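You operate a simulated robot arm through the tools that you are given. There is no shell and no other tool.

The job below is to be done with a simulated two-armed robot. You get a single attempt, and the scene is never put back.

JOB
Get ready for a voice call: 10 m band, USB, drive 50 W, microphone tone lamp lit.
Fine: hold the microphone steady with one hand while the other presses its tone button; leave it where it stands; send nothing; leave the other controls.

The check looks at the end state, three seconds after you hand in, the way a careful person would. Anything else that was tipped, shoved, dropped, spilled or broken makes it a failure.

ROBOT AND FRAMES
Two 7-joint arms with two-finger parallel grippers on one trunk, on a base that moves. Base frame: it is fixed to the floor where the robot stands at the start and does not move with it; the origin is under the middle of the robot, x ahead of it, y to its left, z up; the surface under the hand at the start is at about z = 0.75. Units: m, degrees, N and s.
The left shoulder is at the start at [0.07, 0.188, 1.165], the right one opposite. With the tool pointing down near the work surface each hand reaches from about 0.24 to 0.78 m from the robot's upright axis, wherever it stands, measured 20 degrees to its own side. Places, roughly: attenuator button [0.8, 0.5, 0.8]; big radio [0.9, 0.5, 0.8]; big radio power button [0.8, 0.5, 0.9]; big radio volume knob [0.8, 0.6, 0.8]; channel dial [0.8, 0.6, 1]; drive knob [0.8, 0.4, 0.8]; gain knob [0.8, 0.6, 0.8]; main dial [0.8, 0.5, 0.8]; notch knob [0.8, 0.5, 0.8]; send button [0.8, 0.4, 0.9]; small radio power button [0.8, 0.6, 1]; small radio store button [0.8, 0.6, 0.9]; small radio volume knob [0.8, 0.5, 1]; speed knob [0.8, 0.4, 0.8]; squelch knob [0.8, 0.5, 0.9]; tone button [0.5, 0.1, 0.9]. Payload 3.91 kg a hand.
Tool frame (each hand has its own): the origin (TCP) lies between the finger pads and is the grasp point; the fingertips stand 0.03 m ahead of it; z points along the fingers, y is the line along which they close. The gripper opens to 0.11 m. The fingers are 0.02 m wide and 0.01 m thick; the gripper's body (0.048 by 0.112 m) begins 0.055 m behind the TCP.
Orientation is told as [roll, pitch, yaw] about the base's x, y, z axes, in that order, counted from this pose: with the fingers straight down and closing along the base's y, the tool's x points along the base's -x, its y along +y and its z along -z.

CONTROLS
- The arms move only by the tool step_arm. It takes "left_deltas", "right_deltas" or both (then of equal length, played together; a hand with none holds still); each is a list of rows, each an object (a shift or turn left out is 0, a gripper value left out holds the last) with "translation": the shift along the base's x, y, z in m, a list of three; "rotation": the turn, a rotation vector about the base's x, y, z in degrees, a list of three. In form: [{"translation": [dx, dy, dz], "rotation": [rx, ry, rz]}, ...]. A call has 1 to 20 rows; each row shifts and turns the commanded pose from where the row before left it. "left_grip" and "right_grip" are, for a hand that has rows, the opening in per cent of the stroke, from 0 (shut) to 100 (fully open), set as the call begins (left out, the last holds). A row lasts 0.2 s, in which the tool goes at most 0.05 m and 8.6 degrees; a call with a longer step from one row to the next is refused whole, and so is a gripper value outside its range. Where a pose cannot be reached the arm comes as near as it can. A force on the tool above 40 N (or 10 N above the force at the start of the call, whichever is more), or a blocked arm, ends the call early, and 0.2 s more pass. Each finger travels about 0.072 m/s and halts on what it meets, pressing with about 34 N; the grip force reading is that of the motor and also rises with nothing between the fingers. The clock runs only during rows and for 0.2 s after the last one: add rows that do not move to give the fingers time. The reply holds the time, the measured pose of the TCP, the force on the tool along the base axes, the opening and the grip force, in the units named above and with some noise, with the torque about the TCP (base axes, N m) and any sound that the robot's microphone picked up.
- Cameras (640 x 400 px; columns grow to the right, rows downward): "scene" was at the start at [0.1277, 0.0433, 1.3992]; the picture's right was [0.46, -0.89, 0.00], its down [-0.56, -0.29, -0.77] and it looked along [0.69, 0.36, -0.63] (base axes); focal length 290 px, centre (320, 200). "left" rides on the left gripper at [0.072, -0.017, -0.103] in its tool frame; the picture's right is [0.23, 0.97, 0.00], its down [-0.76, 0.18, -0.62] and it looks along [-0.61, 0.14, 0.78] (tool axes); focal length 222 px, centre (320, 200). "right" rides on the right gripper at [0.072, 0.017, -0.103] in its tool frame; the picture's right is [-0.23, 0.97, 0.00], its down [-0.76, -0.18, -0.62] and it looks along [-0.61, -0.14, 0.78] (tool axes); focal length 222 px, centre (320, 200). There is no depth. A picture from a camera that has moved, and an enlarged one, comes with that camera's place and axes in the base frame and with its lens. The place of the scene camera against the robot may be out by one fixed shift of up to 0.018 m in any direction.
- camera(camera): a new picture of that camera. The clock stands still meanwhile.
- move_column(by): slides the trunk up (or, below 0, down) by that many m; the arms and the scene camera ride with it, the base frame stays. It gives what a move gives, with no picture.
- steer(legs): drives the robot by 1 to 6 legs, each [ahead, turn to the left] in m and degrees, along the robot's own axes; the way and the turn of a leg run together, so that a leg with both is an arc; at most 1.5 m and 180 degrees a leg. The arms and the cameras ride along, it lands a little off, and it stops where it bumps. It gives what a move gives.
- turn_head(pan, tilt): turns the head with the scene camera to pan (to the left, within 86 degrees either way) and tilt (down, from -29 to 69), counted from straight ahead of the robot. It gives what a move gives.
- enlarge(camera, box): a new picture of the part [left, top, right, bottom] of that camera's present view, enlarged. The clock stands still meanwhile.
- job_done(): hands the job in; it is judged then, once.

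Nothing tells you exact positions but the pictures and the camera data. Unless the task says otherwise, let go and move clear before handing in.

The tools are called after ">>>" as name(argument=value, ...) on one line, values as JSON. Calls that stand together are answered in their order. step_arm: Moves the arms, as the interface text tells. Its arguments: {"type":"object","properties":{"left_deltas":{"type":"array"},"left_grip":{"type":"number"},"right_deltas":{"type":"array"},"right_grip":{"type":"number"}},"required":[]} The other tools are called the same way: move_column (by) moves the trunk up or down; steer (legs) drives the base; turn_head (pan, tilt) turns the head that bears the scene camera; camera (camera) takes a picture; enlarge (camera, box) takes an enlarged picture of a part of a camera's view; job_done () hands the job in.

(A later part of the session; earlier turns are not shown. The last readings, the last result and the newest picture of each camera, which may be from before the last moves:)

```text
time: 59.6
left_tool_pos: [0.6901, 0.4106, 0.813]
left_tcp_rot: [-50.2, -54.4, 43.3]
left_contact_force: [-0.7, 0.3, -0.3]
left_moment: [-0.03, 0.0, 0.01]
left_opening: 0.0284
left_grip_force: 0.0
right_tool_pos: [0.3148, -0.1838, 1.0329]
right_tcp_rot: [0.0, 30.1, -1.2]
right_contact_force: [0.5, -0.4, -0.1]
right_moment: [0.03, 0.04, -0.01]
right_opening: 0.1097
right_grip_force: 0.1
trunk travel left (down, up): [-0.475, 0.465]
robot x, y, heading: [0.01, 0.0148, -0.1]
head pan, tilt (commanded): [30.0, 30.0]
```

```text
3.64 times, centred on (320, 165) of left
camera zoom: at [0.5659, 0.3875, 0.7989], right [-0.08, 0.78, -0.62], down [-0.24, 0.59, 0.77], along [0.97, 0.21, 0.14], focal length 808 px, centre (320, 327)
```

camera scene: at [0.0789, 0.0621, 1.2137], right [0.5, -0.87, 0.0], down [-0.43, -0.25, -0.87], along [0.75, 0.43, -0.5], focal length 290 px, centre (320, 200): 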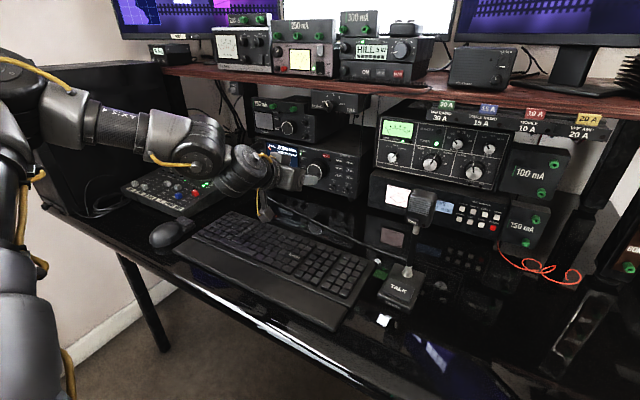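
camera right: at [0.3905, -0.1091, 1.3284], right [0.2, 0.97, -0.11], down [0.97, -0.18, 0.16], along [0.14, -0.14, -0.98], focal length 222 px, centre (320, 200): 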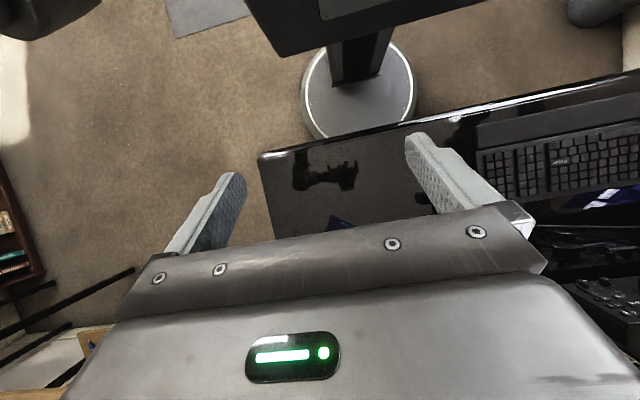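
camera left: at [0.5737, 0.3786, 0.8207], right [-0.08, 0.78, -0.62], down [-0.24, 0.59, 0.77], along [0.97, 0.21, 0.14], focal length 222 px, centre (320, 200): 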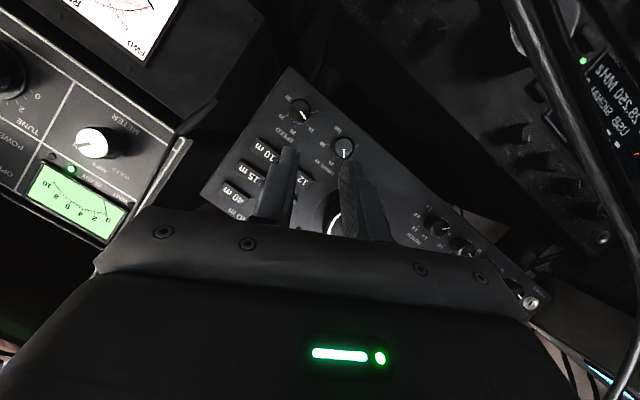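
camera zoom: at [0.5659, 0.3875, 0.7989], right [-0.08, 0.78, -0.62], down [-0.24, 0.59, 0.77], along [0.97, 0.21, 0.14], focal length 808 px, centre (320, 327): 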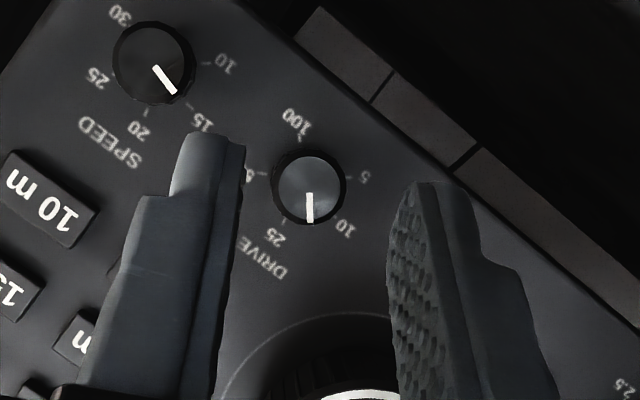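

Aligned (offset under 1 mm). Advancing 4 cm and gripping again.

>>> step_arm(left_deltas=[{"translation": [0.012, 0, 0]}, {"translation": [0.012, 0, 0]}, {"translation": [0.01, 0, 0]}, {"translation": [0.006, 0, 0]}, {}])

>>> step_arm(left_deltas=[{}, {}, {}, {}], left_grip=0)

>>> enlarge(camera="left", box=[250, 110, 390, 220])

```text
time: 60.8
left_tool_pos: [0.7309, 0.4117, 0.8122]
left_tcp_rot: [-50.3, -54.5, 43.3]
left_contact_force: [-0.2, 0.4, -0.6]
left_moment: [0.02, 0.02, 0.0]
left_opening: 0.0287
left_grip_force: 0.0
right_tool_pos: [0.3153, -0.1844, 1.0321]
right_tcp_rot: [0.0, 30.2, -1.1]
right_contact_force: [-0.2, 0.0, -0.4]
right_moment: [-0.02, 0.0, 0.0]
right_opening: 0.1101
right_grip_force: 0.1
trunk travel left (down, up): [-0.475, 0.465]
robot x, y, heading: [0.0086, 0.0162, -0.3]
head pan, tilt (commanded): [30.0, 30.0]
```

```text
time: 61.8
left_tool_pos: [0.7311, 0.4117, 0.8131]
left_tcp_rot: [-50.3, -54.5, 43.5]
left_contact_force: [0.4, 1.0, 0.2]
left_moment: [0.0, 0.17, 0.34]
left_opening: 0.0165
left_grip_force: 45.2
right_tool_pos: [0.3169, -0.1843, 1.0324]
right_tcp_rot: [0.0, 30.2, -1.1]
right_contact_force: [0.1, -0.5, 0.3]
right_moment: [-0.02, -0.05, 0.0]
right_opening: 0.1102
right_grip_force: 0.0
trunk travel left (down, up): [-0.475, 0.465]
robot x, y, heading: [0.008, 0.0156, -0.4]
head pan, tilt (commanded): [30.0, 30.0]
```

```text
3.64 times, centred on (320, 165) of left
camera zoom: at [0.6065, 0.388, 0.799], right [-0.08, 0.78, -0.62], down [-0.24, 0.59, 0.77], along [0.97, 0.21, 0.14], focal length 808 px, centre (320, 327)
```

zoom: 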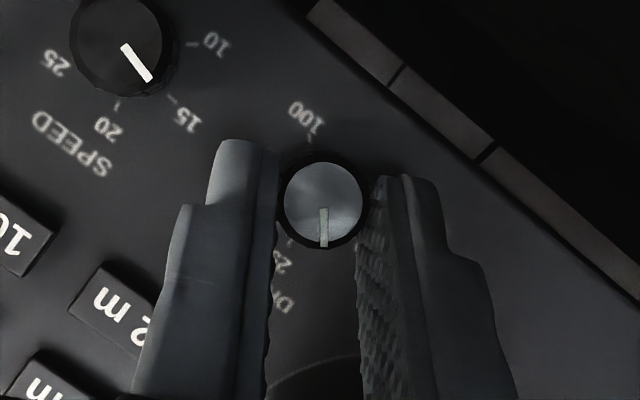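

Gripped with almost no side load. Turning clockwise again, in short bursts with force checks.

>>> step_arm(left_deltas=[{"translation": [-0.0002, -0.00112, 0.00049], "rotation": [7, 0, 0]}, {"translation": [-0.0002, -0.00117, 0.00034], "rotation": [7, 0, 0]}, {"translation": [-0.0002, -0.0012, 0.00021], "rotation": [7, 0, 0]}, {}])

>>> step_arm(left_deltas=[{"translation": [-0.0001, -0.00122, 5e-05], "rotation": [7, 0, 0]}, {"translation": [-0.0001, -0.00122, -0.0001], "rotation": [7, 0, 0]}, {}])

>>> enlarge(camera="scene", box=[220, 100, 380, 220])

```text
time: 62.8
left_tool_pos: [0.7314, 0.4086, 0.8133]
left_tcp_rot: [-12.9, -64.6, 10.6]
left_contact_force: [5.6, 0.8, 1.5]
left_moment: [0.02, -0.38, 0.37]
left_opening: 0.0167
left_grip_force: 45.2
right_tool_pos: [0.3151, -0.1836, 1.0324]
right_tcp_rot: [0.0, 30.2, -1.1]
right_contact_force: [-0.2, -0.6, -0.1]
right_moment: [0.02, -0.01, 0.0]
right_opening: 0.11
right_grip_force: 0.0
trunk travel left (down, up): [-0.475, 0.465]
robot x, y, heading: [0.0101, 0.0146, 0.1]
head pan, tilt (commanded): [30.0, 30.0]
```

```text
time: 63.6
left_tool_pos: [0.7313, 0.4043, 0.8137]
left_tcp_rot: [19.5, -63.7, -18.6]
left_contact_force: [7.5, 0.2, 5.9]
left_moment: [-0.01, 0.22, 0.4]
left_opening: 0.0168
left_grip_force: 45.3
right_tool_pos: [0.3158, -0.1842, 1.0321]
right_tcp_rot: [0.1, 30.2, -1.1]
right_contact_force: [-0.5, 0.1, 0.0]
right_moment: [-0.01, -0.02, -0.01]
right_opening: 0.11
right_grip_force: 0.1
trunk travel left (down, up): [-0.475, 0.465]
robot x, y, heading: [0.0129, 0.0138, -0.1]
head pan, tilt (commanded): [30.0, 30.0]
```

```text
3.33 times, centred on (300, 160) of scene
camera zoom: at [0.1405, 0.0612, 1.2136], right [0.5, -0.87, 0.0], down [-0.43, -0.25, -0.87], along [0.75, 0.43, -0.5], focal length 968 px, centre (387, 333)
```

zoom: 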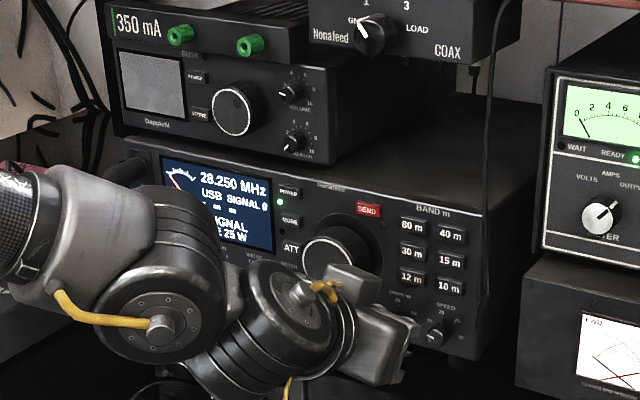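

The drive shows 25 W. I'll continue with slightly corrected offsets to relieve the small forces.

>>> step_arm(left_deltas=[{"translation": [0.0002, -0.0012, 0.0001], "rotation": [7, 0, 0]}, {"translation": [0.0002, -0.00116, -0.0002], "rotation": [7, 0, 0]}, {}])

>>> enlarge(camera="left", box=[250, 110, 390, 220])

>>> enlarge(camera="scene", box=[220, 100, 380, 300])

```text
time: 64.4
left_tool_pos: [0.731, 0.4012, 0.8138]
left_tcp_rot: [44.1, -56.5, -40.0]
left_contact_force: [8.1, -2.0, 3.1]
left_moment: [-0.01, -0.12, 0.29]
left_opening: 0.0169
left_grip_force: 45.0
right_tool_pos: [0.3154, -0.185, 1.0318]
right_tcp_rot: [0.0, 30.2, -1.0]
right_contact_force: [-0.3, 0.2, -0.4]
right_moment: [-0.02, 0.0, -0.04]
right_opening: 0.1101
right_grip_force: 0.1
trunk travel left (down, up): [-0.475, 0.465]
robot x, y, heading: [0.0072, 0.0152, -0.0]
head pan, tilt (commanded): [30.0, 30.0]
```

```text
3.64 times, centred on (320, 165) of left
camera zoom: at [0.6063, 0.3962, 0.7868], right [-0.08, 0.98, 0.18], down [-0.24, -0.2, 0.95], along [0.97, 0.03, 0.25], focal length 808 px, centre (320, 327)
```

zoom: 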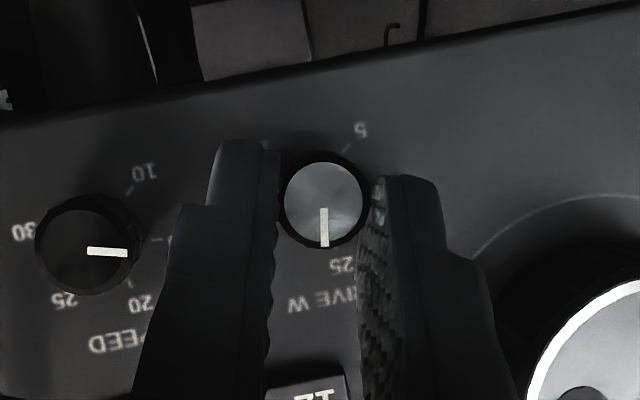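

```text
2.00 times, centred on (300, 200) of scene
camera zoom: at [0.1408, 0.0611, 1.2135], right [0.5, -0.87, 0.0], down [-0.43, -0.25, -0.87], along [0.75, 0.43, -0.5], focal length 580 px, centre (360, 200)
```

zoom: 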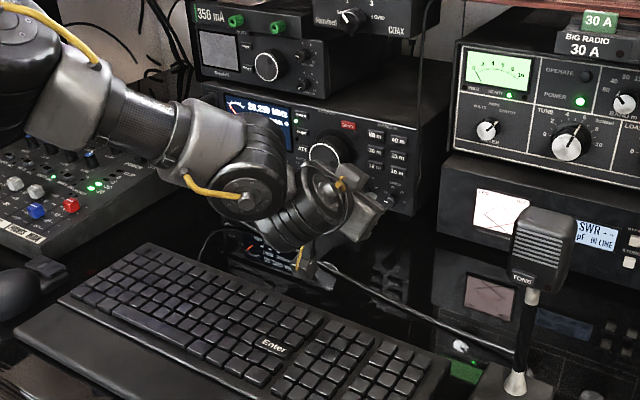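

>>> step_arm(left_deltas=[{"translation": [0.0003, -0.001, -0.0004], "rotation": [7, 0, 0]}, {"translation": [0.0003, -0.001, -0.0005], "rotation": [7, 0, 0]}, {}])

>>> enlarge(camera="left", box=[250, 110, 390, 220])

```text
time: 65.2
left_tool_pos: [0.7313, 0.3981, 0.8116]
left_tcp_rot: [59.6, -46.3, -52.2]
left_contact_force: [-0.1, -6.7, 0.3]
left_moment: [-0.08, 0.09, 0.27]
left_opening: 0.017
left_grip_force: 44.6
right_tool_pos: [0.3147, -0.1854, 1.0321]
right_tcp_rot: [0.0, 30.2, -1.1]
right_contact_force: [0.2, -0.3, -0.5]
right_moment: [-0.02, -0.03, -0.01]
right_opening: 0.1098
right_grip_force: 0.1
trunk travel left (down, up): [-0.475, 0.465]
robot x, y, heading: [0.009, 0.0134, -0.2]
head pan, tilt (commanded): [30.0, 30.0]
```

```text
3.64 times, centred on (320, 165) of left
camera zoom: at [0.6063, 0.4002, 0.7852], right [-0.08, 0.91, 0.42], down [-0.24, -0.42, 0.87], along [0.97, -0.03, 0.25], focal length 808 px, centre (320, 327)
```

zoom: 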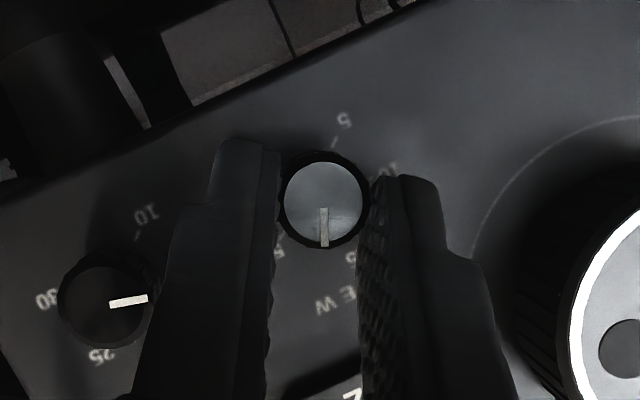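

No slip; the pointer turns with the fingers. I'll continue with two more rows.

>>> step_arm(left_deltas=[{"translation": [0.0, -0.0012, -0.0007], "rotation": [7, 0, 0]}, {"translation": [0.0, -0.0011, -0.0008], "rotation": [7, 0, 0]}, {}])

>>> enlarge(camera="left", box=[250, 110, 390, 220])

>>> enlarge(camera="scene", box=[220, 100, 380, 220])

```text
time: 66.0
left_tool_pos: [0.7313, 0.3976, 0.8107]
left_tcp_rot: [70.1, -34.7, -59.0]
left_contact_force: [0.1, -7.3, -1.4]
left_moment: [-0.06, -0.21, -0.03]
left_opening: 0.0166
left_grip_force: 44.8
right_tool_pos: [0.3147, -0.1846, 1.0324]
right_tcp_rot: [0.0, 30.1, -1.1]
right_contact_force: [-0.8, -0.7, -0.3]
right_moment: [0.02, 0.01, 0.01]
right_opening: 0.11
right_grip_force: 0.0
trunk travel left (down, up): [-0.475, 0.465]
robot x, y, heading: [0.0104, 0.0128, -0.4]
head pan, tilt (commanded): [30.0, 30.0]
```

```text
3.64 times, centred on (320, 165) of left
camera zoom: at [0.6063, 0.4043, 0.7843], right [-0.08, 0.78, 0.62], down [-0.24, -0.62, 0.75], along [0.97, -0.09, 0.24], focal length 808 px, centre (320, 327)
```

zoom: 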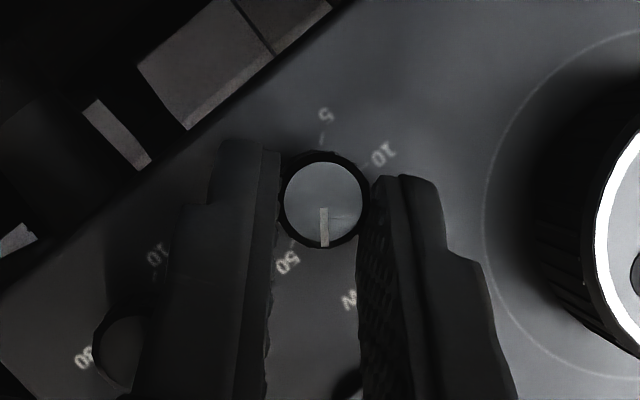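

```text
3.33 times, centred on (300, 160) of scene
camera zoom: at [0.1405, 0.0607, 1.2135], right [0.5, -0.87, 0.0], down [-0.43, -0.25, -0.87], along [0.75, 0.43, -0.5], focal length 968 px, centre (387, 333)
```

zoom: 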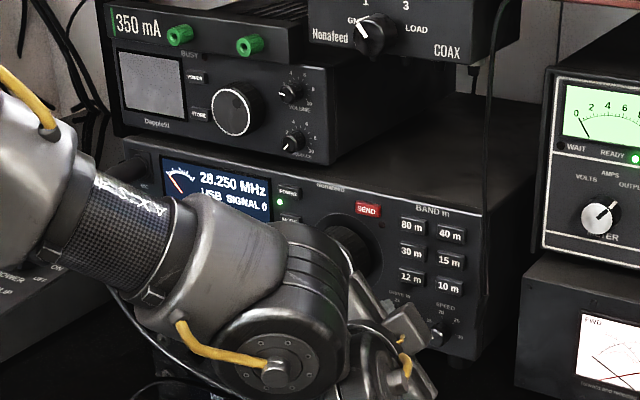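

The pointer now needs about 16–24° more. I'll release, roll back, and read the display before the final fine turn.

>>> step_arm(left_deltas=[{}, {}, {}], left_grip=26)

>>> step_arm(left_deltas=[{"translation": [-0.02, 0, 0]}, {"translation": [-0.02, 0, 0]}, {"translation": [0, 0.001, 0.0], "rotation": [-8, 0, 0]}, {"translation": [0, 0.001, 0.0], "rotation": [-8, 0, 0]}, {"translation": [0, 0.001, 0.0], "rotation": [-8, 0, 0]}, {"translation": [0, 0.001, 0.0], "rotation": [-8, 0, 0]}, {"translation": [0, 0.001, 0.0], "rotation": [-8, 0, 0]}, {"translation": [0, 0.001, 0.0], "rotation": [-8, 0, 0]}, {"translation": [0, 0.001, 0.0], "rotation": [-8, 0, 0]}, {"translation": [0, 0.001, 0.0], "rotation": [-8, 0, 0]}, {}])

>>> enlarge(camera="left", box=[250, 110, 390, 220])

>>> enlarge(camera="scene", box=[220, 100, 380, 220])

```text
time: 66.8
left_tool_pos: [0.731, 0.3976, 0.8106]
left_tcp_rot: [69.9, -35.0, -59.0]
left_contact_force: [-0.6, 0.1, 0.3]
left_moment: [-0.04, 0.03, -0.01]
left_opening: 0.0286
left_grip_force: 0.1
right_tool_pos: [0.3158, -0.1846, 1.0322]
right_tcp_rot: [0.0, 30.2, -1.1]
right_contact_force: [-0.8, -0.3, -0.7]
right_moment: [-0.03, -0.01, -0.03]
right_opening: 0.1104
right_grip_force: 0.2
trunk travel left (down, up): [-0.475, 0.465]
robot x, y, heading: [0.0122, 0.0128, -0.0]
head pan, tilt (commanded): [30.0, 30.0]
```

```text
time: 69.2
left_tool_pos: [0.6917, 0.4054, 0.811]
left_tcp_rot: [-30.2, -62.1, 26.2]
left_contact_force: [-0.1, 0.9, 0.4]
left_moment: [-0.01, -0.03, -0.01]
left_opening: 0.0285
left_grip_force: 0.0
right_tool_pos: [0.3144, -0.185, 1.0323]
right_tcp_rot: [-0.1, 30.2, -1.1]
right_contact_force: [0.3, -0.2, 0.7]
right_moment: [-0.01, -0.01, -0.03]
right_opening: 0.1098
right_grip_force: 0.1
trunk travel left (down, up): [-0.475, 0.465]
robot x, y, heading: [0.0108, 0.0156, -0.1]
head pan, tilt (commanded): [30.0, 30.0]
```

```text
3.64 times, centred on (320, 165) of left
camera zoom: at [0.5667, 0.3858, 0.7923], right [-0.08, 0.9, -0.43], down [-0.24, 0.4, 0.88], along [0.97, 0.17, 0.18], focal length 808 px, centre (320, 327)
```

zoom: 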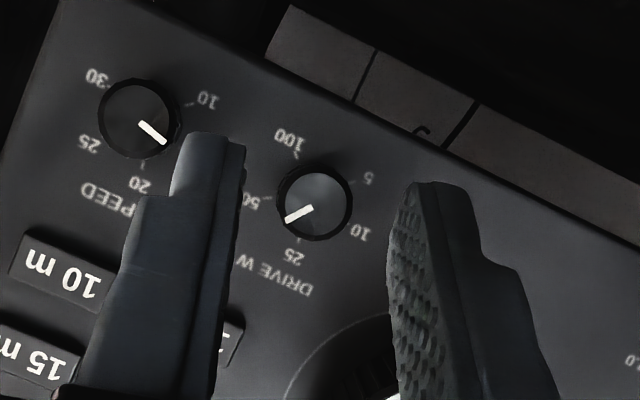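

```text
3.33 times, centred on (300, 160) of scene
camera zoom: at [0.1403, 0.0615, 1.2135], right [0.5, -0.87, 0.0], down [-0.43, -0.25, -0.87], along [0.75, 0.43, -0.5], focal length 968 px, centre (387, 333)
```

zoom: 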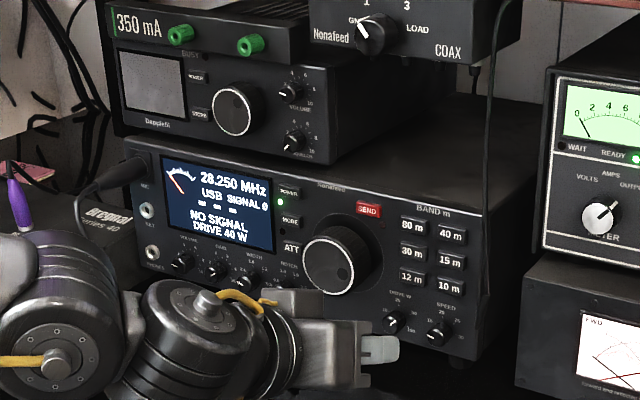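

>>> enlarge(camera="scene", box=[255, 135, 305, 170])

>>> enlarge(camera="left", box=[295, 135, 355, 185])

```text
11.43 times, centred on (280, 152) of scene
camera zoom: at [0.1403, 0.0615, 1.2135], right [0.5, -0.87, 0.0], down [-0.43, -0.25, -0.87], along [0.75, 0.43, -0.5], focal length 3317 px, centre (777, 743)
```

zoom: 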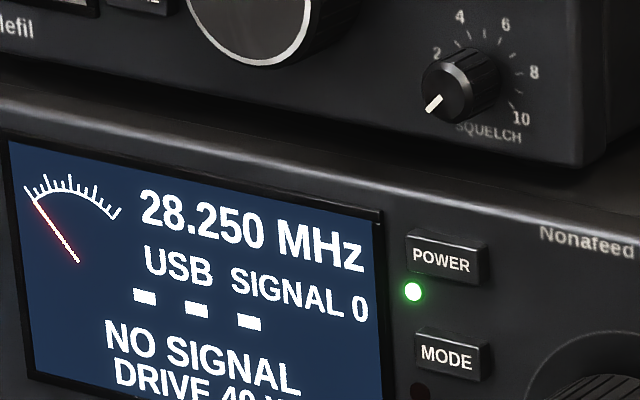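

```text
8.00 times, centred on (325, 160) of left
camera zoom: at [0.5667, 0.3858, 0.7923], right [-0.08, 0.9, -0.43], down [-0.24, 0.4, 0.88], along [0.97, 0.17, 0.18], focal length 1777 px, centre (280, 520)
```

zoom: 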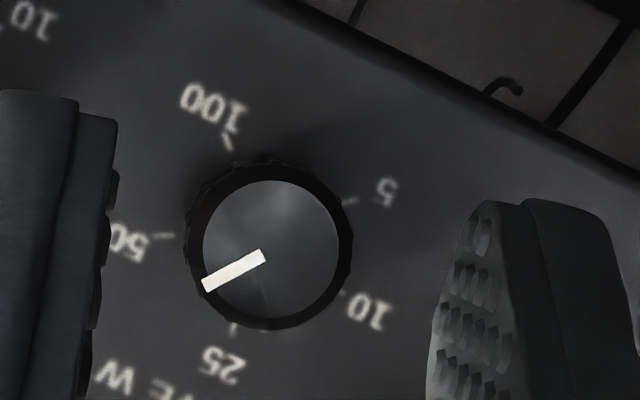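

It reads DRIVE 40 W, with the pointer about 25° short of the 50 tick. I'll re-align, grip again, and turn the last part in small steps while reading the display.

>>> step_arm(left_deltas=[{"translation": [0.0, 0.003, 0.0012]}, {"translation": [0.012, 0, 0]}, {"translation": [0.012, 0, 0]}, {"translation": [0.01, 0, 0]}, {"translation": [0.0055, 0, 0]}, {}])

>>> step_arm(left_deltas=[{}, {}, {}, {}], left_grip=0)

>>> enlarge(camera="left", box=[250, 110, 390, 220])

>>> enlarge(camera="scene", box=[250, 135, 310, 180])

```text
time: 70.6
left_tool_pos: [0.7312, 0.4089, 0.8115]
left_tcp_rot: [-29.8, -62.0, 25.9]
left_contact_force: [0.5, -0.3, -0.5]
left_moment: [0.05, 0.03, -0.01]
left_opening: 0.0287
left_grip_force: 0.2
right_tool_pos: [0.3149, -0.1832, 1.0329]
right_tcp_rot: [0.1, 30.2, -1.1]
right_contact_force: [0.2, -0.4, 0.2]
right_moment: [-0.01, 0.0, 0.03]
right_opening: 0.11
right_grip_force: 0.1
trunk travel left (down, up): [-0.475, 0.465]
robot x, y, heading: [0.0068, 0.0166, -0.3]
head pan, tilt (commanded): [30.0, 30.0]
```

```text
time: 71.6
left_tool_pos: [0.7303, 0.4089, 0.8123]
left_tcp_rot: [-30.0, -62.0, 25.7]
left_contact_force: [1.0, -3.4, -0.3]
left_moment: [-0.02, -0.1, 0.29]
left_opening: 0.0166
left_grip_force: 45.0
right_tool_pos: [0.3154, -0.1852, 1.0336]
right_tcp_rot: [0.1, 30.2, -1.0]
right_contact_force: [-0.5, -0.1, 0.4]
right_moment: [-0.02, -0.02, 0.01]
right_opening: 0.11
right_grip_force: 0.1
trunk travel left (down, up): [-0.475, 0.465]
robot x, y, heading: [0.0101, 0.0133, 0.1]
head pan, tilt (commanded): [30.0, 30.0]
```

```text
3.64 times, centred on (320, 165) of left
camera zoom: at [0.6058, 0.3889, 0.7941], right [-0.08, 0.9, -0.43], down [-0.24, 0.4, 0.88], along [0.97, 0.17, 0.18], focal length 808 px, centre (320, 327)
```

zoom: 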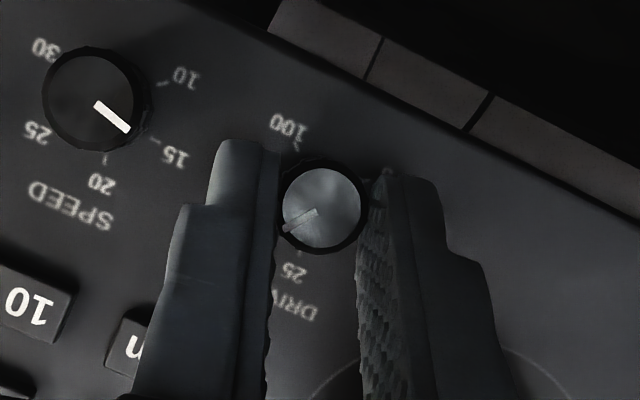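

```text
8.89 times, centred on (280, 158) of scene
camera zoom: at [0.1403, 0.0613, 1.2135], right [0.5, -0.87, 0.0], down [-0.43, -0.25, -0.87], along [0.75, 0.43, -0.5], focal length 2580 px, centre (676, 578)
```

zoom: 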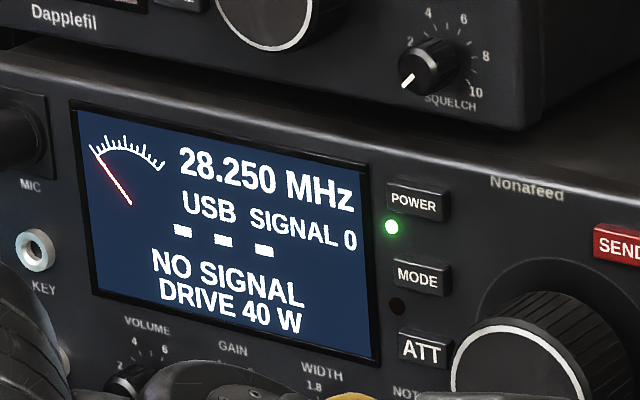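

>>> step_arm(left_deltas=[{"translation": [-0.0001, -0.0013, 0.0003], "rotation": [7, 0, 0]}, {"translation": [-0.0001, -0.0013, 0.00015], "rotation": [7, 0, 0]}, {"translation": [-0.0001, -0.00122, 0], "rotation": [5, 0, 0]}, {}])

>>> enlarge(camera="scene", box=[250, 135, 310, 180])

>>> enlarge(camera="left", box=[250, 110, 390, 220])

```text
time: 72.6
left_tool_pos: [0.7305, 0.4055, 0.8136]
left_tcp_rot: [12.9, -64.4, -12.6]
left_contact_force: [1.3, -1.1, 1.8]
left_moment: [0.0, 0.56, 0.28]
left_opening: 0.0165
left_grip_force: 44.9
right_tool_pos: [0.3148, -0.1852, 1.0338]
right_tcp_rot: [0.0, 30.2, -1.0]
right_contact_force: [0.1, 0.1, -0.6]
right_moment: [0.0, -0.03, -0.04]
right_opening: 0.11
right_grip_force: 0.0
trunk travel left (down, up): [-0.475, 0.465]
robot x, y, heading: [0.0071, 0.0118, -0.3]
head pan, tilt (commanded): [30.0, 30.0]
```

```text
8.89 times, centred on (280, 158) of scene
camera zoom: at [0.1403, 0.0613, 1.2135], right [0.5, -0.87, 0.0], down [-0.43, -0.25, -0.87], along [0.75, 0.43, -0.5], focal length 2580 px, centre (676, 578)
```

zoom: 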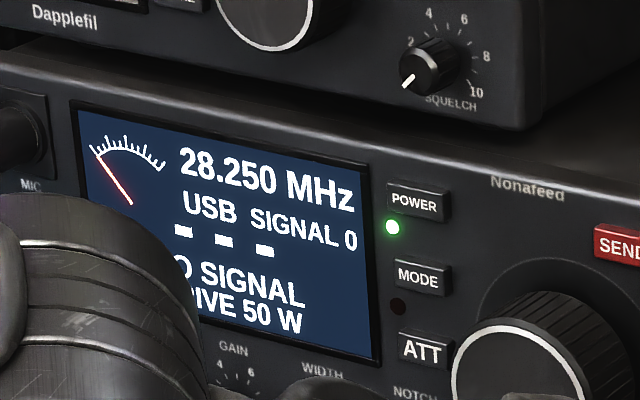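

```text
3.64 times, centred on (320, 165) of left
camera zoom: at [0.6058, 0.3922, 0.789], right [-0.08, 0.99, -0.11], down [-0.24, 0.09, 0.97], along [0.97, 0.1, 0.23], focal length 808 px, centre (320, 327)
```

zoom: 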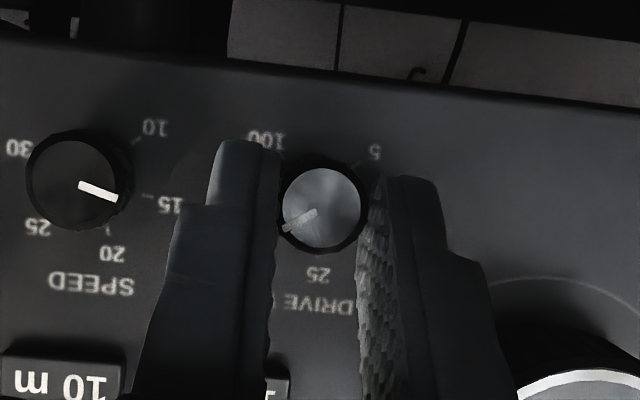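

The display reads DRIVE 50 W. The pointer looks about 5° short of the tick's centre, so I'll nudge it 4° to sit squarely on 50.

>>> step_arm(left_deltas=[{"translation": [0, -0.0007, 0.0], "rotation": [4, 0, 0]}, {}])

>>> enlarge(camera="scene", box=[250, 135, 310, 180])

>>> step_arm(left_deltas=[{}, {}, {}], left_grip=27)

>>> enlarge(camera="left", box=[250, 110, 390, 220])

>>> enlarge(camera="scene", box=[250, 135, 310, 180])

```text
time: 73.2
left_tool_pos: [0.7313, 0.4038, 0.8124]
left_tcp_rot: [21.6, -63.3, -20.2]
left_contact_force: [4.8, -1.7, -0.3]
left_moment: [-0.03, -0.8, 0.22]
left_opening: 0.0165
left_grip_force: 44.9
right_tool_pos: [0.3146, -0.1845, 1.0324]
right_tcp_rot: [0.0, 30.3, -1.1]
right_contact_force: [0.9, 0.3, 1.1]
right_moment: [-0.03, 0.01, 0.01]
right_opening: 0.1101
right_grip_force: 0.1
trunk travel left (down, up): [-0.475, 0.465]
robot x, y, heading: [0.0089, 0.0102, -0.4]
head pan, tilt (commanded): [30.0, 30.0]
```

```text
8.89 times, centred on (280, 158) of scene
camera zoom: at [0.1408, 0.0614, 1.2134], right [0.5, -0.87, 0.0], down [-0.43, -0.25, -0.87], along [0.75, 0.43, -0.5], focal length 2580 px, centre (676, 578)
```

zoom: 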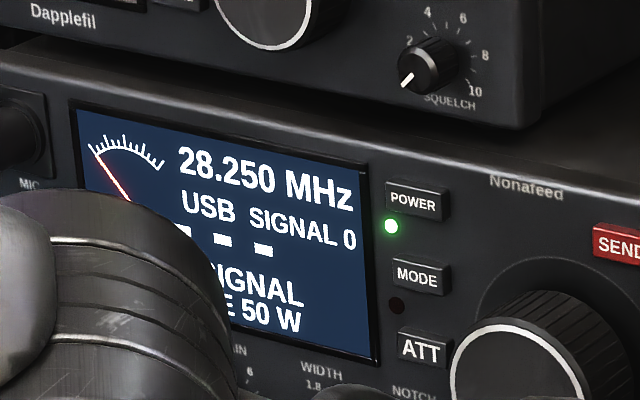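

```text
time: 74.0
left_tool_pos: [0.7302, 0.4045, 0.8137]
left_tcp_rot: [21.4, -63.2, -20.2]
left_contact_force: [0.5, 0.5, -0.2]
left_moment: [0.01, 0.0, -0.02]
left_opening: 0.0299
left_grip_force: 0.1
right_tool_pos: [0.3144, -0.184, 1.0311]
right_tcp_rot: [0.0, 30.2, -1.2]
right_contact_force: [0.5, -0.5, -0.3]
right_moment: [-0.01, 0.01, 0.01]
right_opening: 0.1101
right_grip_force: 0.1
trunk travel left (down, up): [-0.475, 0.465]
robot x, y, heading: [0.0079, 0.0126, -0.3]
head pan, tilt (commanded): [30.0, 30.0]
```

```text
3.64 times, centred on (320, 165) of left
camera zoom: at [0.6051, 0.3935, 0.7883], right [-0.08, 1.0, -0.04], down [-0.24, 0.02, 0.97], along [0.97, 0.09, 0.24], focal length 808 px, centre (320, 327)
```

zoom: 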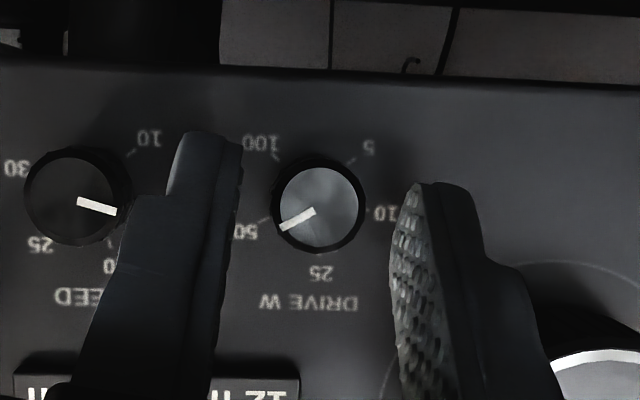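

```text
8.89 times, centred on (280, 158) of scene
camera zoom: at [0.1402, 0.0617, 1.2135], right [0.5, -0.87, 0.0], down [-0.43, -0.25, -0.87], along [0.75, 0.43, -0.5], focal length 2580 px, centre (676, 578)
```

zoom: 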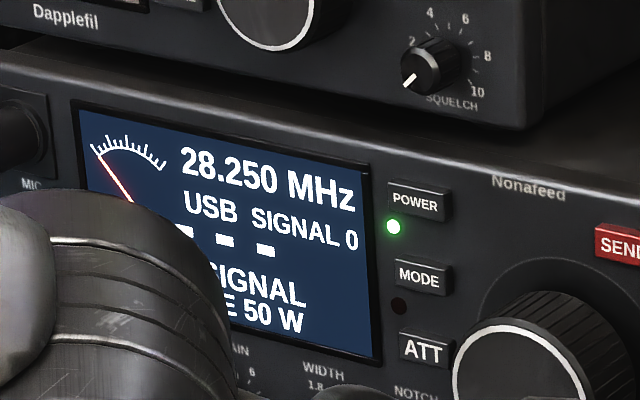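

The pointer is on 50 and the display holds at 50 W, so the radio is set. I'll back the left hand straight out and then turn to the microphone.

>>> step_arm(left_deltas=[{"translation": [-0.025, 0, 0]}, {"translation": [-0.03, 0, 0.005]}, {"translation": [-0.04, 0, 0.02], "rotation": [-5, 0, 0]}, {"translation": [-0.04, 0.01, 0.02], "rotation": [-5, 0, 0]}, {"translation": [-0.04, 0.01, 0.02]}, {"translation": [-0.04, 0.01, 0.02]}, {}])

>>> turn_head(pan=8, tilt=35)

>>> camera(camera="scene")

>>> enlarge(camera="scene", box=[240, 100, 400, 260])

```text
time: 75.6
left_tool_pos: [0.5175, 0.4331, 0.8981]
left_tcp_rot: [-1.3, -64.9, 0.2]
left_contact_force: [-0.4, -0.8, -0.7]
left_moment: [0.0, -0.02, -0.01]
left_opening: 0.0295
left_grip_force: 0.1
right_tool_pos: [0.3158, -0.1853, 1.033]
right_tcp_rot: [0.0, 30.2, -1.2]
right_contact_force: [-0.4, -0.2, 0.6]
right_moment: [0.02, -0.02, -0.02]
right_opening: 0.1101
right_grip_force: 0.0
trunk travel left (down, up): [-0.475, 0.465]
robot x, y, heading: [0.0126, 0.0133, -0.1]
head pan, tilt (commanded): [30.0, 30.0]
```

```text
time: 76.5
left_tool_pos: [0.5177, 0.4326, 0.8975]
left_tcp_rot: [-1.3, -65.0, 0.2]
left_contact_force: [0.2, 0.0, -0.2]
left_moment: [0.03, -0.02, 0.02]
left_opening: 0.0295
left_grip_force: 0.1
right_tool_pos: [0.3143, -0.1845, 1.0324]
right_tcp_rot: [0.0, 30.2, -1.0]
right_contact_force: [1.0, 0.5, -1.0]
right_moment: [0.0, 0.03, 0.0]
right_opening: 0.11
right_grip_force: 0.0
trunk travel left (down, up): [-0.475, 0.465]
robot x, y, heading: [0.0101, 0.012, 0.0]
head pan, tilt (commanded): [8.0, 35.0]
```

```text
taken
camera scene: at [0.1491, 0.0288, 1.2057], right [0.14, -0.99, 0.0], down [-0.57, -0.08, -0.82], along [0.81, 0.11, -0.57], focal length 290 px, centre (320, 200)
```

scene: 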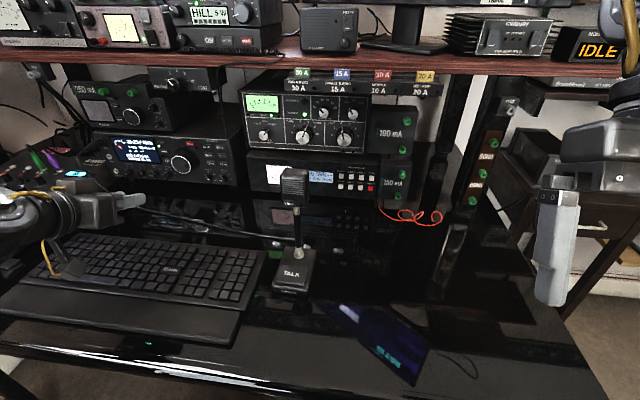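

```text
2.50 times, centred on (320, 180) of scene
camera zoom: at [0.1491, 0.0288, 1.2057], right [0.14, -0.99, 0.0], down [-0.57, -0.08, -0.82], along [0.81, 0.11, -0.57], focal length 726 px, centre (320, 250)
```

zoom: 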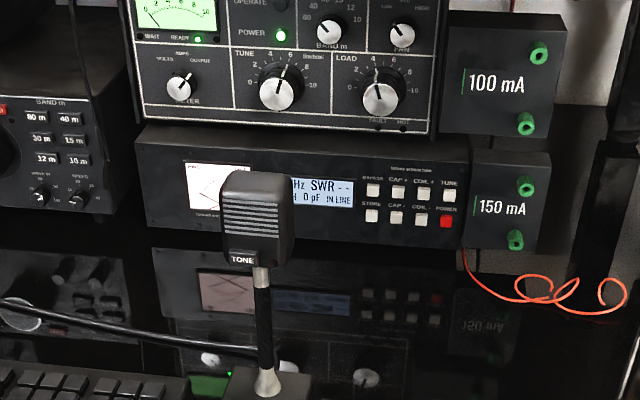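

Now I'll bring the right hand around (still clear of the mic) so that its camera sees the microphone head from close up.

>>> step_arm(right_deltas=[{"translation": [0.0106, 0.0156, 0.003], "rotation": [0, -7.5, 0]}, {"translation": [0.0106, 0.0156, 0.003], "rotation": [0, -7.5, 0]}, {"translation": [0.0106, 0.0156, 0.003], "rotation": [0, -7.5, 0]}, {"translation": [0.0106, 0.0156, 0.003], "rotation": [0, -7.5, 0]}, {"translation": [0.0106, 0.0156, 0.003], "rotation": [0, -7.5, 0]}, {"translation": [0.0106, 0.0156, 0.003], "rotation": [0, -7.5, 0]}, {"translation": [0.0106, 0.0156, 0.003], "rotation": [0, -7.5, 0]}, {"translation": [0.0106, 0.0156, 0.003], "rotation": [0, -7.5, 0]}, {}])

>>> camera(camera="right")

>>> camera(camera="scene")

```text
time: 78.5
left_tool_pos: [0.5165, 0.4335, 0.8975]
left_tcp_rot: [-1.2, -65.0, 0.2]
left_contact_force: [1.1, -0.5, -0.2]
left_moment: [-0.03, 0.04, 0.04]
left_opening: 0.0299
left_grip_force: 0.0
right_tool_pos: [0.4001, -0.0601, 1.0557]
right_tcp_rot: [1.1, -29.9, -1.2]
right_contact_force: [0.5, -0.2, 0.7]
right_moment: [0.03, 0.03, -0.01]
right_opening: 0.1098
right_grip_force: 0.1
trunk travel left (down, up): [-0.475, 0.465]
robot x, y, heading: [0.0089, 0.0117, -0.2]
head pan, tilt (commanded): [8.0, 35.0]
```

```text
taken
camera right: at [0.2848, -0.043, 1.109], right [0.21, 0.97, 0.13], down [0.35, -0.2, 0.92], along [0.91, -0.14, -0.38], focal length 222 px, centre (320, 200)
```

right: 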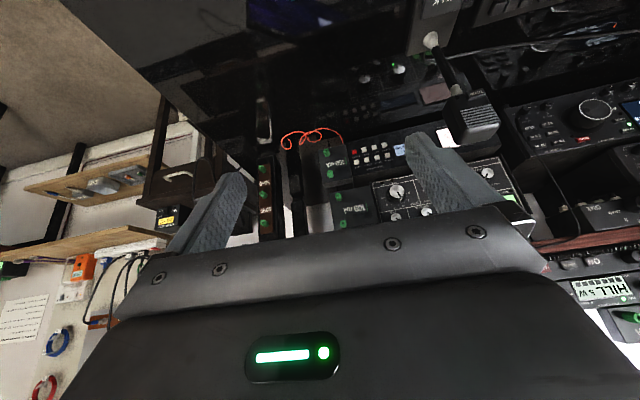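

```text
taken
camera scene: at [0.1489, 0.0282, 1.2058], right [0.14, -0.99, 0.0], down [-0.57, -0.08, -0.82], along [0.81, 0.11, -0.57], focal length 290 px, centre (320, 200)
```

scene: 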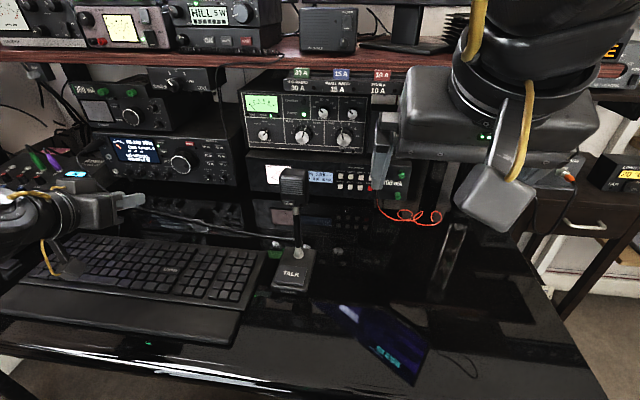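

>>> enlarge(camera="right", box=[420, 20, 520, 150])

>>> step_arm(right_deltas=[{"translation": [0.0, 0.045, 0.0]}, {"translation": [0.0, 0.045, 0.0]}, {"translation": [0.0, 0.045, 0.0]}, {}])

>>> camera(camera="right")

```text
3.08 times, centred on (470, 85) of right
camera zoom: at [0.2848, -0.043, 1.109], right [0.21, 0.97, 0.13], down [0.35, -0.2, 0.92], along [0.91, -0.14, -0.38], focal length 684 px, centre (-142, 554)
```

zoom: 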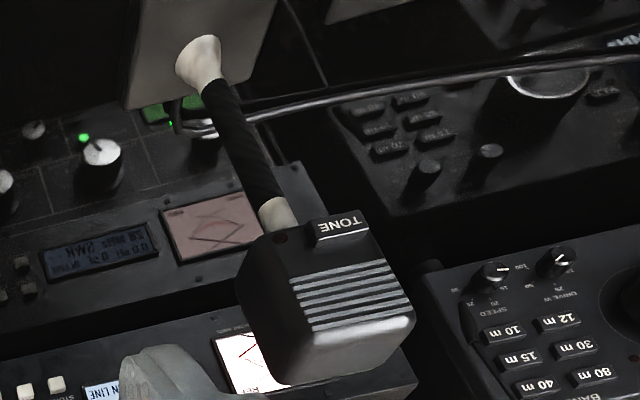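

```text
time: 79.5
left_tool_pos: [0.5164, 0.4333, 0.8999]
left_tcp_rot: [-1.2, -65.0, 0.0]
left_contact_force: [0.4, -0.4, 0.6]
left_moment: [-0.01, 0.02, 0.05]
left_opening: 0.0298
left_grip_force: 0.1
right_tool_pos: [0.3984, 0.0737, 1.0541]
right_tcp_rot: [1.3, -29.8, -1.1]
right_contact_force: [0.1, 0.5, 0.1]
right_moment: [0.02, 0.02, 0.05]
right_opening: 0.1099
right_grip_force: 0.0
trunk travel left (down, up): [-0.475, 0.465]
robot x, y, heading: [0.0125, 0.0129, -0.0]
head pan, tilt (commanded): [8.0, 35.0]
```

```text
taken
camera right: at [0.2848, 0.0911, 1.1087], right [0.21, 0.97, 0.13], down [0.35, -0.2, 0.92], along [0.91, -0.14, -0.38], focal length 222 px, centre (320, 200)
```

right: 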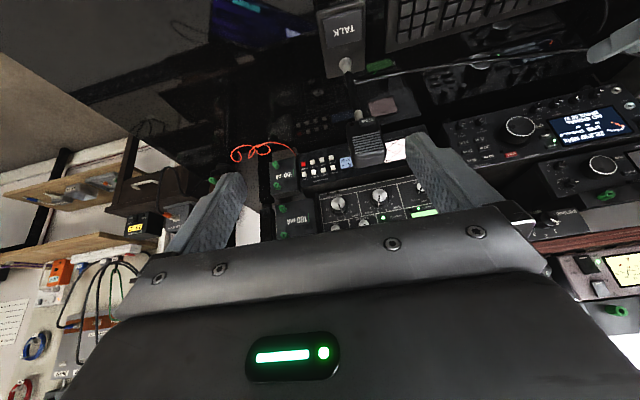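

>>> enlarge(camera="right", box=[310, 10, 410, 180])

>>> enlarge(camera="right", box=[340, 100, 400, 170])

```text
2.35 times, centred on (360, 95) of right
camera zoom: at [0.2848, 0.0911, 1.1087], right [0.21, 0.97, 0.13], down [0.35, -0.2, 0.92], along [0.91, -0.14, -0.38], focal length 523 px, centre (226, 447)
```

zoom: 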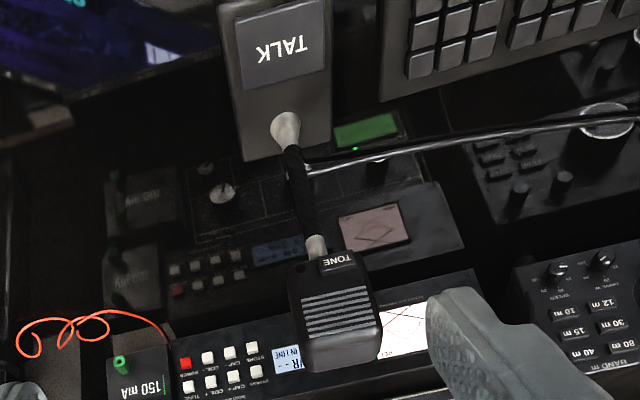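

```text
5.71 times, centred on (370, 135) of right
camera zoom: at [0.2848, 0.0911, 1.1087], right [0.21, 0.97, 0.13], down [0.35, -0.2, 0.92], along [0.91, -0.14, -0.38], focal length 1269 px, centre (34, 571)
```

zoom: 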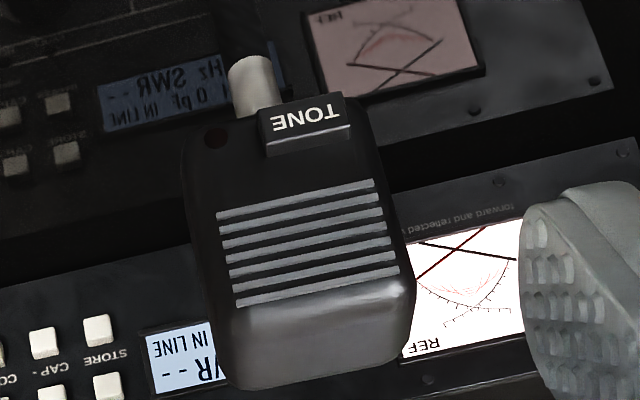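

Triangulating from two views, the TONE label is at [0.530, 0.131, 0.912]. The head spans about y 0.103–0.145, x 0.537–0.573, z 0.905–0.968, on a vertical stem. The right hand will hold the head from above by its sides and the left will press TONE from the robot side. I'll raise the trunk again and turn the base slightly so both arms reach comfortably.

>>> move_column(by=0.2)

>>> steer(legs=[[0, 10]])

>>> step_arm(right_deltas=[{"translation": [0.0, 0.0, 0.0], "rotation": [0, 7.5, 0]}, {"translation": [0.0, 0.0, 0.0], "rotation": [0, 7.5, 0]}, {"translation": [0.0, 0.0, 0.0], "rotation": [0, 7.5, 0]}, {"translation": [0.0, 0.0, 0.0], "rotation": [0, 7.5, 0]}, {"rotation": [0, 0, -4.5]}, {"rotation": [0, 0, -4.5]}, {}])

>>> camera(camera="right")

>>> camera(camera="scene")

```text
time: 81.6
left_tool_pos: [0.5165, 0.4333, 1.0984]
left_tcp_rot: [-1.3, -65.1, 0.2]
left_contact_force: [-0.1, 0.1, 0.5]
left_moment: [-0.03, -0.01, -0.01]
left_opening: 0.0298
left_grip_force: 0.1
right_tool_pos: [0.3999, 0.075, 1.254]
right_tcp_rot: [1.1, -29.7, -1.1]
right_contact_force: [1.1, 0.0, 0.5]
right_moment: [-0.02, -0.01, 0.03]
right_opening: 0.1102
right_grip_force: 0.0
trunk travel left (down, up): [-0.675, 0.265]
robot x, y, heading: [0.0078, 0.014, -0.3]
head pan, tilt (commanded): [8.0, 35.0]
```

```text
time: 82.7
left_tool_pos: [0.4376, 0.5138, 1.0978]
left_tcp_rot: [-1.4, -65.1, 10.2]
left_contact_force: [-0.3, 0.4, 0.0]
left_moment: [0.04, 0.01, 0.01]
left_opening: 0.0299
left_grip_force: 0.0
right_tool_pos: [0.3837, 0.1407, 1.2559]
right_tcp_rot: [1.1, -29.9, 8.9]
right_contact_force: [-0.3, 0.1, 1.2]
right_moment: [0.01, 0.03, -0.01]
right_opening: 0.1099
right_grip_force: 0.1
trunk travel left (down, up): [-0.675, 0.265]
robot x, y, heading: [0.0068, 0.0102, 9.9]
head pan, tilt (commanded): [8.0, 35.0]
```

```text
time: 84.3
left_tool_pos: [0.4387, 0.5137, 1.0983]
left_tcp_rot: [-1.2, -64.9, 10.3]
left_contact_force: [0.9, -0.1, -0.9]
left_moment: [0.02, 0.03, 0.01]
left_opening: 0.0298
left_grip_force: 0.0
right_tool_pos: [0.3823, 0.1424, 1.2547]
right_tcp_rot: [5.5, -0.2, -1.3]
right_contact_force: [0.9, 0.3, 0.3]
right_moment: [0.01, -0.02, 0.0]
right_opening: 0.11
right_grip_force: 0.0
trunk travel left (down, up): [-0.675, 0.265]
robot x, y, heading: [0.011, 0.0093, 9.7]
head pan, tilt (commanded): [8.0, 35.0]
```

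```text
taken
camera right: at [0.3102, 0.1502, 1.3589], right [0.25, 0.96, 0.09], down [0.75, -0.26, 0.6], along [0.61, -0.08, -0.79], focal length 222 px, centre (320, 200)
```

right: 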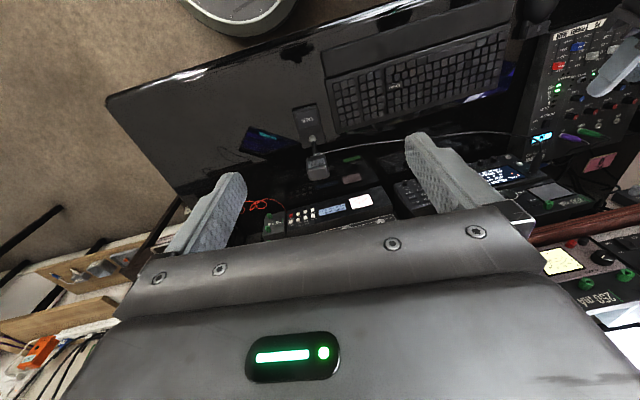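

```text
taken
camera scene: at [0.1454, 0.0522, 1.4057], right [0.3, -0.95, 0.0], down [-0.55, -0.17, -0.82], along [0.78, 0.25, -0.57], focal length 290 px, centre (320, 200)
```

scene: 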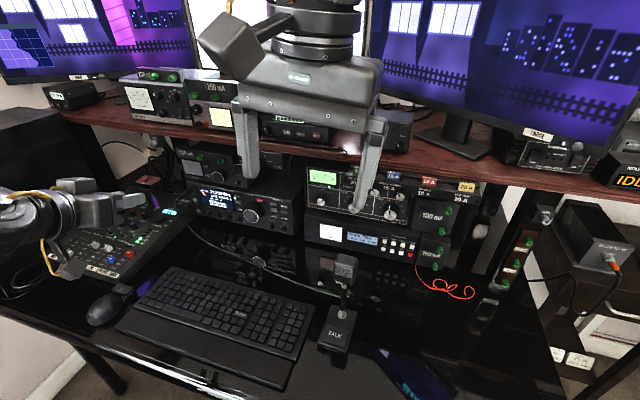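

I'll square up the right hand and bring it above the mic head, still well clear of it, with the fingers opened to about 6.5 cm.

>>> step_arm(right_deltas=[{"translation": [0.0293, -0.0031, -0.03], "rotation": [-1, 0, 0]}, {"translation": [0.0293, -0.0031, -0.03], "rotation": [-1, 0, 0]}, {"translation": [0.0293, -0.0031, -0.03], "rotation": [-1, 0, 0]}, {"translation": [0.0293, -0.0031, -0.03], "rotation": [-1, 0, 0]}, {"translation": [0.0293, -0.0031, -0.03], "rotation": [-1, 0.2, 0]}, {"translation": [0.0293, -0.0031, -0.03], "rotation": [-0.5, 0, 0]}, {}], right_grip=60)

>>> camera(camera="right")

>>> enlarge(camera="right", box=[230, 50, 430, 230])

>>> camera(camera="scene")

```text
time: 85.9
left_tool_pos: [0.4374, 0.5147, 1.0992]
left_tcp_rot: [-1.3, -65.1, 10.2]
left_contact_force: [-0.7, 0.4, 0.5]
left_moment: [0.02, -0.01, 0.03]
left_opening: 0.0296
left_grip_force: 0.1
right_tool_pos: [0.5597, 0.1197, 1.0742]
right_tcp_rot: [0.0, 0.0, -1.4]
right_contact_force: [0.5, 0.7, 0.7]
right_moment: [0.0, -0.03, 0.0]
right_opening: 0.0659
right_grip_force: 0.0
trunk travel left (down, up): [-0.675, 0.265]
robot x, y, heading: [0.0075, 0.0155, 10.0]
head pan, tilt (commanded): [8.0, 35.0]
```

```text
taken
camera right: at [0.4868, 0.1383, 1.1769], right [0.25, 0.97, 0.0], down [0.76, -0.2, 0.62], along [0.6, -0.16, -0.78], focal length 222 px, centre (320, 200)
```

right: 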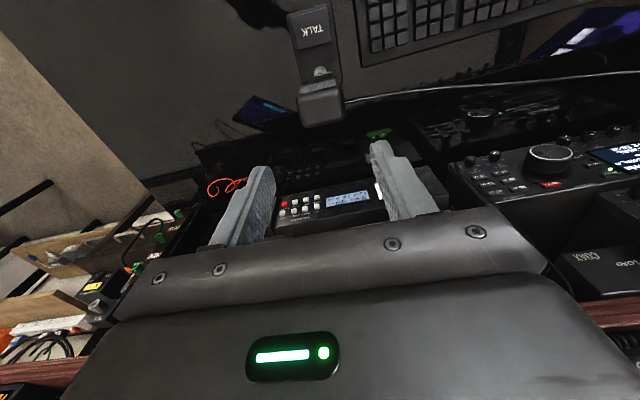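

```text
2.22 times, centred on (330, 140) of right
camera zoom: at [0.4868, 0.1383, 1.1769], right [0.25, 0.97, 0.0], down [0.76, -0.2, 0.62], along [0.6, -0.16, -0.78], focal length 494 px, centre (298, 333)
```

zoom: 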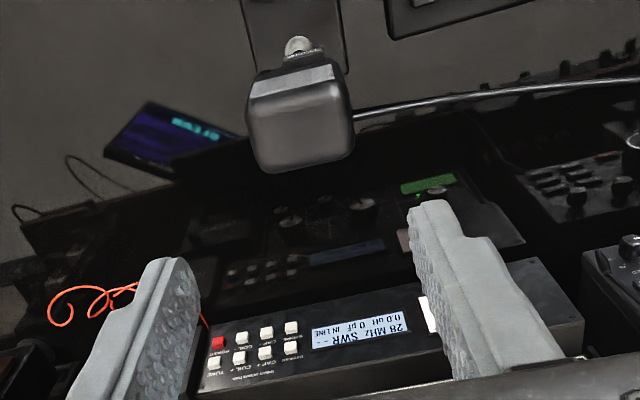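

```text
taken
camera scene: at [0.1439, 0.0521, 1.4059], right [0.3, -0.95, 0.0], down [-0.55, -0.17, -0.82], along [0.78, 0.25, -0.57], focal length 290 px, centre (320, 200)
```

scene: 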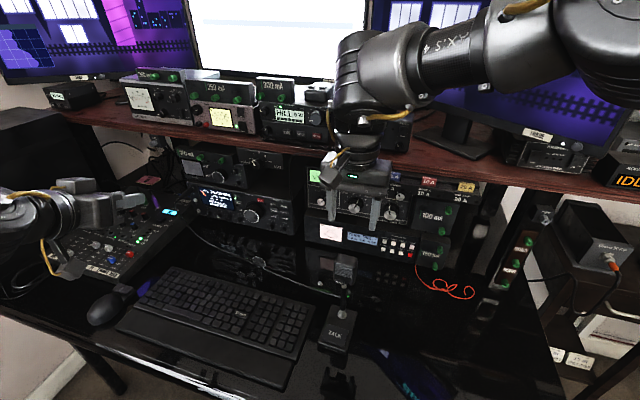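

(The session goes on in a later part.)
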